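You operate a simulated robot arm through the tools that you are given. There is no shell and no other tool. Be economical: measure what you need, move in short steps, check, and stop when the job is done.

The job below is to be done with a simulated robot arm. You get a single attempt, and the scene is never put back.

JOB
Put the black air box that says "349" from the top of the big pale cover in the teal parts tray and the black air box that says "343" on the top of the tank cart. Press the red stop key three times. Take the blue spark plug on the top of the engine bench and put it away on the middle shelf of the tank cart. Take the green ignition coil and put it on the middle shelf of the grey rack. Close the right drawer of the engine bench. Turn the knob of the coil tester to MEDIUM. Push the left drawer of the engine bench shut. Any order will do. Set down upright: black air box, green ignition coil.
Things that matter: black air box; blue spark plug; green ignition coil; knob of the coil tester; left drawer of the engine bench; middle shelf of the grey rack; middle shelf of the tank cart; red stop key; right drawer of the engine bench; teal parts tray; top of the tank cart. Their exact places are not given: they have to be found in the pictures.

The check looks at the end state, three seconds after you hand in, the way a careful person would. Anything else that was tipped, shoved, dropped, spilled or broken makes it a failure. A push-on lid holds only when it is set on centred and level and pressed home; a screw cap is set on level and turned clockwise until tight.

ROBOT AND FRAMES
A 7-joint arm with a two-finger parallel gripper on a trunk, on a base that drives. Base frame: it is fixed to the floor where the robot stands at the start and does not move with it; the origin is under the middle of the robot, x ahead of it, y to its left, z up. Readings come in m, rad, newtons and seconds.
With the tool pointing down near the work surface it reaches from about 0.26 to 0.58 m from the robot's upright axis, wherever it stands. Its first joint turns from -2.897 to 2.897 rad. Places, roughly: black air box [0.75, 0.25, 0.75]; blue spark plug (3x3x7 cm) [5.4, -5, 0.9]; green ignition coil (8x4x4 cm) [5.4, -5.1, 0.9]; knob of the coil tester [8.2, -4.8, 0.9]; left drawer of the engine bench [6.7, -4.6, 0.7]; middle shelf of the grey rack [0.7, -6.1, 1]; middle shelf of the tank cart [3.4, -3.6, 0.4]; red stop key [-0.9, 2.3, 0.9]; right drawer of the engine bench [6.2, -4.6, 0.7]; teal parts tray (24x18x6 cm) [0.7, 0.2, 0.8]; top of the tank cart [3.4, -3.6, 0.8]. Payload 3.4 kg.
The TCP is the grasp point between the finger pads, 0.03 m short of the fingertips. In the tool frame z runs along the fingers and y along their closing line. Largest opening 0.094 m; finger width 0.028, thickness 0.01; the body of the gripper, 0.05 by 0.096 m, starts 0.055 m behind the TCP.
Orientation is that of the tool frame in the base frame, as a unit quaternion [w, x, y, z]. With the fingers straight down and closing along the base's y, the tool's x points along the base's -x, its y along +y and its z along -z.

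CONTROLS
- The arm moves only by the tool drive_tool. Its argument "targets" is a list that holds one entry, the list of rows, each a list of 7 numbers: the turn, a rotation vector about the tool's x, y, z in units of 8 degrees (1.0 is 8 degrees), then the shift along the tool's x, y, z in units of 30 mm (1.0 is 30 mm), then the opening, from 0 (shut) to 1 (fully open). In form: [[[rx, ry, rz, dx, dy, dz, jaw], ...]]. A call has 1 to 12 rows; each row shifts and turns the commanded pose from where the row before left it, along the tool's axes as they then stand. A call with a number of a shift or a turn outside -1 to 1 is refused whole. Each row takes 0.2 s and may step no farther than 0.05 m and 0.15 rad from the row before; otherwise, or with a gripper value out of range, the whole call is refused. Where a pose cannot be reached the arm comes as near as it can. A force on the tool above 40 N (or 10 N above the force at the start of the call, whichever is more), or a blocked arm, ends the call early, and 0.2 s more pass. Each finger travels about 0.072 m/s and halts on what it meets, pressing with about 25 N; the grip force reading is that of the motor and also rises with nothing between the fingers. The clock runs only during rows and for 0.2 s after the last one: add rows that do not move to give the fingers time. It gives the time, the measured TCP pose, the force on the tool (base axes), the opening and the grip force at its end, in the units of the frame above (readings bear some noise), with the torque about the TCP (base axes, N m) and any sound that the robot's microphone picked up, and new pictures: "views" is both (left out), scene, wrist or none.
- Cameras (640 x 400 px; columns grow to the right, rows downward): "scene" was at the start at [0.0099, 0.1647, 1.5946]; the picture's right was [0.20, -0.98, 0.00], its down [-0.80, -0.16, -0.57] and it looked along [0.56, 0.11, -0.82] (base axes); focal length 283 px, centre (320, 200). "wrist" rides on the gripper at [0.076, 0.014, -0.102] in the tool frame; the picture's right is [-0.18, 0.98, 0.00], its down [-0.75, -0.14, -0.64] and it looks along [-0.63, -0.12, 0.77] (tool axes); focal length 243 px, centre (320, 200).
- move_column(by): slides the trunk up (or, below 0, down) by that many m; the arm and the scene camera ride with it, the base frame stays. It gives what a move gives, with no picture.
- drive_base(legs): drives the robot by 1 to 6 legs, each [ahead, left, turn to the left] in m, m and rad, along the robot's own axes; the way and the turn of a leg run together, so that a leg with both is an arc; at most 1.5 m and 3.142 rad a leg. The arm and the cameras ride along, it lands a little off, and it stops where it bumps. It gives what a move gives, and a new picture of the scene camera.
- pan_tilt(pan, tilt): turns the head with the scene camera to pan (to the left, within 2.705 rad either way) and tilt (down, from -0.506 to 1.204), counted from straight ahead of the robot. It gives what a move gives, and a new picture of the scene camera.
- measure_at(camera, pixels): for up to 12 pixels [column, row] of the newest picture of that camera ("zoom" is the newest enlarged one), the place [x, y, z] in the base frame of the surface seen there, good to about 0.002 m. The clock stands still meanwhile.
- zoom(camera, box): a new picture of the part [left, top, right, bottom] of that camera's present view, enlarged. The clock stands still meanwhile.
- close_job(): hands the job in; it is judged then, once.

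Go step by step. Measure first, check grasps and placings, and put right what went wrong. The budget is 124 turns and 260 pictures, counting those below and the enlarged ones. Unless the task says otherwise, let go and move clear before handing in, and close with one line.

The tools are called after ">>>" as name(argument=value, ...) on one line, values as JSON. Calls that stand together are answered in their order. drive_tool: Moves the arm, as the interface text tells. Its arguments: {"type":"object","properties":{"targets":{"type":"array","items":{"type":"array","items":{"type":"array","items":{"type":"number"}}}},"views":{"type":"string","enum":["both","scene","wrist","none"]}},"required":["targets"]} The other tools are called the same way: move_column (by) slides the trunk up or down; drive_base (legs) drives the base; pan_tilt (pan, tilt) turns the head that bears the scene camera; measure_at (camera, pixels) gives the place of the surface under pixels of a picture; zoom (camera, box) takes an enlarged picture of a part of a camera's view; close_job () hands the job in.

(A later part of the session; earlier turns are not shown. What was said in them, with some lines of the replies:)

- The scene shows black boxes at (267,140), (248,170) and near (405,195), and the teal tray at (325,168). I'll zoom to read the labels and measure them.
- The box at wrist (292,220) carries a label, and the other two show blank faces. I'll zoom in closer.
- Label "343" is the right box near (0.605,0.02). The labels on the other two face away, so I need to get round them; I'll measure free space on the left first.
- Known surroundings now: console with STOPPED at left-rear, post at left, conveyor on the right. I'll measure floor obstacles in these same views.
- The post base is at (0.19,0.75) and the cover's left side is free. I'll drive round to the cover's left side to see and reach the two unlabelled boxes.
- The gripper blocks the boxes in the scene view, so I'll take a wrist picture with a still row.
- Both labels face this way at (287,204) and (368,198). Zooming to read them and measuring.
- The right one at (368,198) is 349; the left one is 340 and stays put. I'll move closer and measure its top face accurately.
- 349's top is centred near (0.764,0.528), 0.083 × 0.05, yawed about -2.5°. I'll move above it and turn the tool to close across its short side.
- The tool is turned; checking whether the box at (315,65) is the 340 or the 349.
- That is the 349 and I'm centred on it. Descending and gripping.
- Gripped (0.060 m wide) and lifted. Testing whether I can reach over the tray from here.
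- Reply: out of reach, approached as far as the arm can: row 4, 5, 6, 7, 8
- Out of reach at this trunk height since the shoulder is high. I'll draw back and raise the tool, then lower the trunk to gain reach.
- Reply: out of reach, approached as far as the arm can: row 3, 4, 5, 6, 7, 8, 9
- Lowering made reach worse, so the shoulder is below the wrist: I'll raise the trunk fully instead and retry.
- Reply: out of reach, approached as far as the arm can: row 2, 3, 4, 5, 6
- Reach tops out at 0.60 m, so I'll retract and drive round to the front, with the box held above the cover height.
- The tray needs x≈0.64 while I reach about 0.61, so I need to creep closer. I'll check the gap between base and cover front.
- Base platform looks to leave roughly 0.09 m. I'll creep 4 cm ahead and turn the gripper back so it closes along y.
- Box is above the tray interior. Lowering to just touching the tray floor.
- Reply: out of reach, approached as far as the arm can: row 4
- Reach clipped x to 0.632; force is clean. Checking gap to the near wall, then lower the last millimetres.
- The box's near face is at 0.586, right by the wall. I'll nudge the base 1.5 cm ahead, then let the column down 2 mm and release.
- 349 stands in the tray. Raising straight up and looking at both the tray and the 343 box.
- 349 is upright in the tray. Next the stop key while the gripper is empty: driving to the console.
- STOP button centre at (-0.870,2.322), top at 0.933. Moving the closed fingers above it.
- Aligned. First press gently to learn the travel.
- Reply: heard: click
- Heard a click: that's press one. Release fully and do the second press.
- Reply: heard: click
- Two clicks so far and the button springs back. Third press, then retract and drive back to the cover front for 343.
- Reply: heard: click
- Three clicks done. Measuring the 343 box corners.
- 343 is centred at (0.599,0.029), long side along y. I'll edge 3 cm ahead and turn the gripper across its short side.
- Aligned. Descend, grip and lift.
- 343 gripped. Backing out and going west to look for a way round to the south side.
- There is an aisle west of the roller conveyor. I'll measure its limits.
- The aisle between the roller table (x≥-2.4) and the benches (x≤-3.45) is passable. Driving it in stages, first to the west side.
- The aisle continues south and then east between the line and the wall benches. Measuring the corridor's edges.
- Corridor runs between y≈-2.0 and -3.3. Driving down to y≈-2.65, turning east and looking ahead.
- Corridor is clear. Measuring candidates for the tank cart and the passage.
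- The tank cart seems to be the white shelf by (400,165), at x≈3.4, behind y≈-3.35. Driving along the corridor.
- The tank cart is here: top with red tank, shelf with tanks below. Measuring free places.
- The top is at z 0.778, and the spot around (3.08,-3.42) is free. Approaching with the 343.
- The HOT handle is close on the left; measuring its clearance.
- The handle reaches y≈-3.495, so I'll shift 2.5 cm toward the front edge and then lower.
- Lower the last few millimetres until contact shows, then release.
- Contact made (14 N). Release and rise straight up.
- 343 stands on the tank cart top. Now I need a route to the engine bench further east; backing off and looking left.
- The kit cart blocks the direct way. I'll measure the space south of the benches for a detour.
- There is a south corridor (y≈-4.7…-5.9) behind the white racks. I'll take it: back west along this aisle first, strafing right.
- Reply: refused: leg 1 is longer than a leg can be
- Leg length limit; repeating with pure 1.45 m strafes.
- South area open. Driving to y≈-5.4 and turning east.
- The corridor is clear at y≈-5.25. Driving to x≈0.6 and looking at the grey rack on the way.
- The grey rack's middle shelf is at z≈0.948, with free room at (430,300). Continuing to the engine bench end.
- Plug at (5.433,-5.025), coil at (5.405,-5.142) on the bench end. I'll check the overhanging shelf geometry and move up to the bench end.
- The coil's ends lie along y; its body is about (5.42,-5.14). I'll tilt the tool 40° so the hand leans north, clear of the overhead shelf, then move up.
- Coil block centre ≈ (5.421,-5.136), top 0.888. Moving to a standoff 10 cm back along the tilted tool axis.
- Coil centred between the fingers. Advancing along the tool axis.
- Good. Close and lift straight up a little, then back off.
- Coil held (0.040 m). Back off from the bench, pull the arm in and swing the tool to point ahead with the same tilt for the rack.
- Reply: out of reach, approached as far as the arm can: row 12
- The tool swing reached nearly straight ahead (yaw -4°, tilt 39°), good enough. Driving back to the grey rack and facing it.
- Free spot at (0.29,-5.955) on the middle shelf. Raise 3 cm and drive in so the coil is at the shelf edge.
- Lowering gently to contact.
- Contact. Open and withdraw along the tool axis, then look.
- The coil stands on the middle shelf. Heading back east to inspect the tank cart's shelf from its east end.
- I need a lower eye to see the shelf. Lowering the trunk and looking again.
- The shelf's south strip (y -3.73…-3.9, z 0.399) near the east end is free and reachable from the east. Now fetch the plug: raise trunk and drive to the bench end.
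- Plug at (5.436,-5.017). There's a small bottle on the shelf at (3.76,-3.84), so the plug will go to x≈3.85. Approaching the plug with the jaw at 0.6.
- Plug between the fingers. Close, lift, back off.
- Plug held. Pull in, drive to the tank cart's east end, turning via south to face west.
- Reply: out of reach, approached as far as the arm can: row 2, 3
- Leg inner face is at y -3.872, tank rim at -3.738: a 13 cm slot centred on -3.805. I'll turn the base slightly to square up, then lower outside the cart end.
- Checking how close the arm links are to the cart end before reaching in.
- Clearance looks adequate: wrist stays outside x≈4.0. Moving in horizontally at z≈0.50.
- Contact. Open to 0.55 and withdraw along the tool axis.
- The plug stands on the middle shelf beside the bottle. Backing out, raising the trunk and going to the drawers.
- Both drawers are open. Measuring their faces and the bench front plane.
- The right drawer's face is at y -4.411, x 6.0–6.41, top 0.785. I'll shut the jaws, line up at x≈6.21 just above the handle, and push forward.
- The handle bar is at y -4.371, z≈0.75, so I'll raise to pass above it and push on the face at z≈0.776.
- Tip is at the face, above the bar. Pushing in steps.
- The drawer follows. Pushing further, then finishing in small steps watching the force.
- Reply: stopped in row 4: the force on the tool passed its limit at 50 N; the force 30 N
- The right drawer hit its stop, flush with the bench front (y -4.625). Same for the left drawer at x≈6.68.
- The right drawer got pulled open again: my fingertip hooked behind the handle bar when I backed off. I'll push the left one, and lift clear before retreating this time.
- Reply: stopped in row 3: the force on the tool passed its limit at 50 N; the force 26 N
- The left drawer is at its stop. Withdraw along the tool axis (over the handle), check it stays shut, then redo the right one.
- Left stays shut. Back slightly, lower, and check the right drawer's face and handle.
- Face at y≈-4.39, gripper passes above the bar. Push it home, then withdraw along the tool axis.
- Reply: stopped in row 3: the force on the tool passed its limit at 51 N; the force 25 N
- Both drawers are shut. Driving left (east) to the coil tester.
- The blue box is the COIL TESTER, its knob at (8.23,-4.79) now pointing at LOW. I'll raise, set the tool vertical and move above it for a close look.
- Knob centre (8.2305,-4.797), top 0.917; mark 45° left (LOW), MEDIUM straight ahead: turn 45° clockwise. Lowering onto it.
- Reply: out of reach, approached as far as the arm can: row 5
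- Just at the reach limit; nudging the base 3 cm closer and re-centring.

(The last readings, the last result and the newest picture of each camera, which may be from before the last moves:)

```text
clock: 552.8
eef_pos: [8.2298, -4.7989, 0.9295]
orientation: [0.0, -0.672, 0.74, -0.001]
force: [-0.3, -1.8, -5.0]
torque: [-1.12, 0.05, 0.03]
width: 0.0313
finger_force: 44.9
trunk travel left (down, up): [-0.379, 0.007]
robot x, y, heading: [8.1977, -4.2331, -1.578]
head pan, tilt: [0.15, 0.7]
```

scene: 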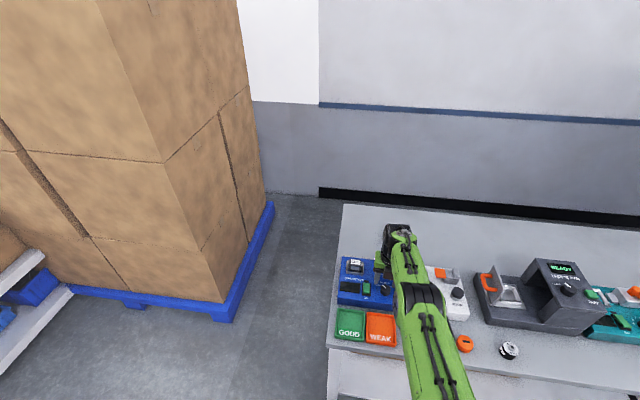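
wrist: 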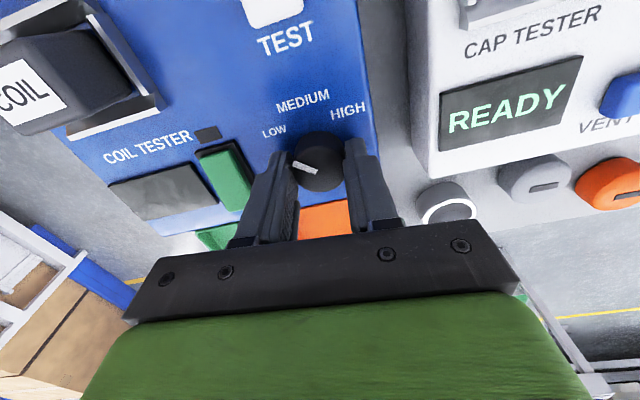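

Knob gripped (0.031 m). Turning 45° clockwise.

>>> drive_tool(targets=[[[0, 0, 0.7, 0, 0, 0, 0], [0, 0, 0.7, 0, 0, 0, 0], [0, 0, 0.7, 0, 0, 0, 0], [0, 0, 0.7, 0, 0, 0, 0], [0, 0, 0.7, 0, 0, 0, 0], [0, 0, 0.7, 0, 0, 0, 0], [0, 0, 0.7, 0, 0, 0, 0], [0, 0, 0.7, 0, 0, 0, 0], [0, 0, 0, 0, 0, 0, 0]]], views="wrist")

>>> zoom(camera="wrist", box=[220, 60, 420, 200])

```text
clock: 554.8
eef_pos: [8.23, -4.7977, 0.9296]
orientation: [0.0, -0.34, 0.94, 0.0]
force: [6.1, -4.7, -5.9]
torque: [-0.19, -0.34, -0.01]
width: 0.0312
finger_force: 45.5
trunk travel left (down, up): [-0.379, 0.007]
robot x, y, heading: [8.2024, -4.2374, -1.573]
head pan, tilt: [0.15, 0.7]
```

wrist: 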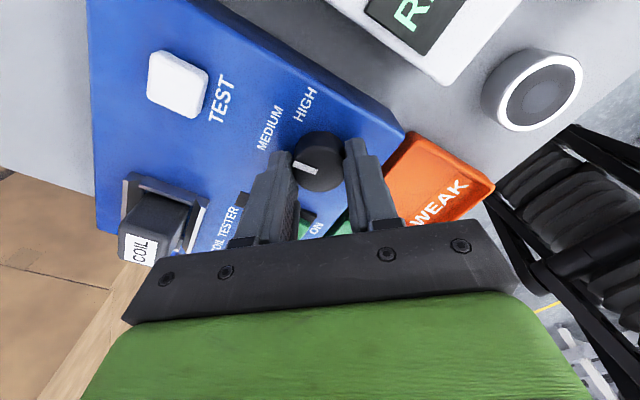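

```text
2.86 times, centred on (320, 130) of wrist
```

zoom: 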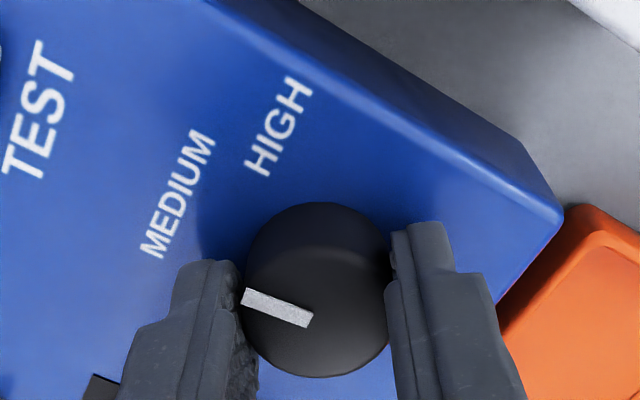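

The mark looks aimed at MEDIUM; verifying by measurement, and releasing.

>>> measure_at(camera="zoom", pixels=[[308, 318], [247, 297], [178, 195]])

>>> drive_tool(targets=[[[0, 0, 0, 0, 0, 0, 0.25], [0, 0, 0, 0, 0, 0, 0.5], [0, 0, 0, 0, 0, 0, 0.5], [0, 0, 0, 0, 0, -0.8, 0.5], [0, 0, 0, 0, 0, -1, 0.5], [0, 0, 0, 0, 0, -1, 0.5], [0, 0, 0, 0, 0, -1, 0.5]]], views="wrist")

>>> zoom(camera="wrist", box=[200, 20, 400, 160])

```text
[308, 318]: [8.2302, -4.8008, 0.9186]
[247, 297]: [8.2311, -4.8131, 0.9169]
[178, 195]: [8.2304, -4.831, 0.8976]
```

```text
clock: 556.4
eef_pos: [8.2299, -4.7972, 1.0474]
orientation: [0.0, -0.34, 0.941, 0.0]
force: [-0.5, 0.4, -0.1]
torque: [0.02, 0.01, -0.03]
width: 0.0469
finger_force: 0.0
trunk travel left (down, up): [-0.379, 0.007]
robot x, y, heading: [8.1995, -4.2355, -1.571]
head pan, tilt: [0.15, 0.7]
```

wrist: 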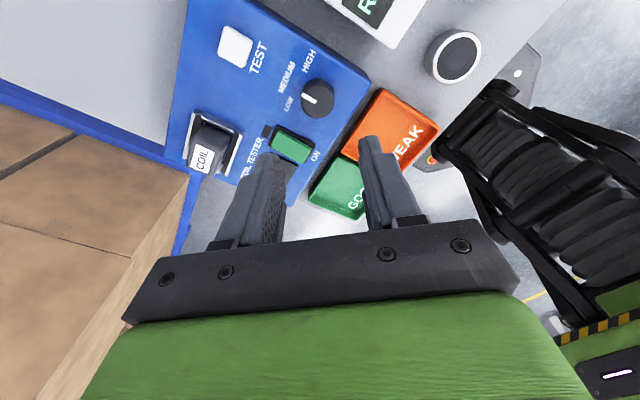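

```text
2.86 times, centred on (300, 90) of wrist
```

zoom: 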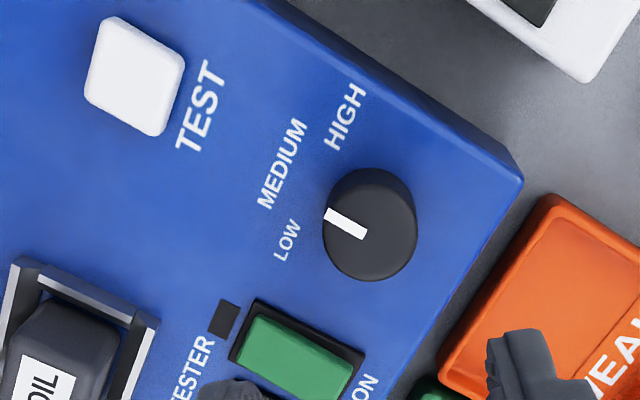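

Released; a last check of the mark, then move clear and verify drawers on the way.

>>> measure_at(camera="zoom", pixels=[[363, 236], [330, 216], [282, 163], [285, 240], [345, 117]])

>>> drive_base(legs=[[-0.5, 0, 0], [0, -0.9, 0]])

>>> pan_tilt(pan=-0.6, tilt=0.6)

>>> zoom(camera="scene", box=[80, 100, 560, 400])

```text
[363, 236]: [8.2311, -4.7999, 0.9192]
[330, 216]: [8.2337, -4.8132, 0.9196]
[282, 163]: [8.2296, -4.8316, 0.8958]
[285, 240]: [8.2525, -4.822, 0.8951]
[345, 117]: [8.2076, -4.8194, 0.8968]
```

```text
clock: 563.7
eef_pos: [7.3257, -4.3012, 1.0449]
orientation: [0.0, -0.344, 0.939, 0.0]
force: [-0.6, 0.4, -0.3]
torque: [0.01, 0.02, 0.0]
width: 0.047
finger_force: 0.0
trunk travel left (down, up): [-0.379, 0.007]
robot x, y, heading: [7.2922, -3.7372, -1.565]
head pan, tilt: [0.15, 0.7]
```

scene: 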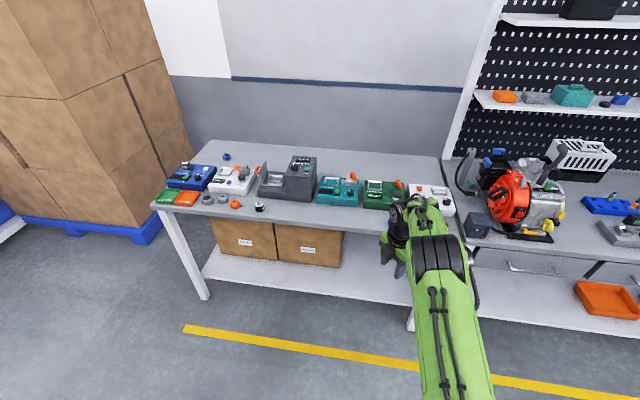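

```text
clock: 564.8
eef_pos: [7.3251, -4.3014, 1.0468]
orientation: [0.0, -0.343, 0.939, -0.001]
force: [-0.1, 0.8, 0.5]
torque: [0.0, 0.0, 0.0]
width: 0.0472
finger_force: 0.1
trunk travel left (down, up): [-0.379, 0.007]
robot x, y, heading: [7.2897, -3.7409, -1.567]
head pan, tilt: [-0.6, 0.6]
```

scene: 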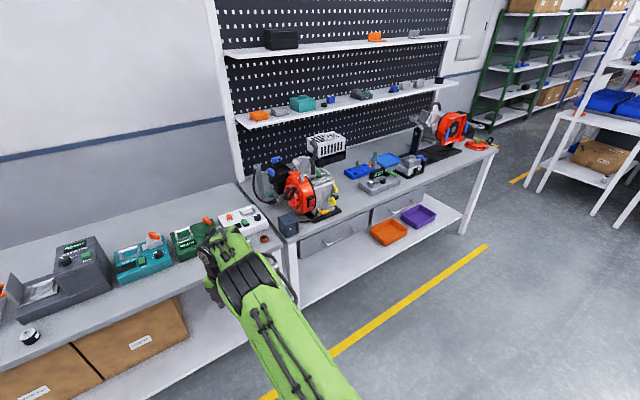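

```text
1.33 times, centred on (320, 250) of scene
```

zoom: 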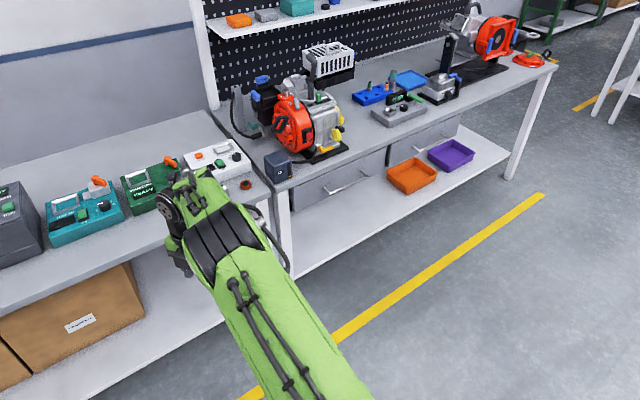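

The knob mark lines up with MEDIUM, both drawers are shut, and the arm is clear. Handing in.

>>> close_job()

```text
The job is handed in.
```

The whole job is done and handed in: 349 is in the teal tray, 343 is on top of the tank cart, and the red stop key was pressed three times. The blue spark plug is on the tank cart's middle shelf, the green ignition coil is on the grey rack's middle shelf, both drawers are shut, and the coil tester knob is at MEDIUM.
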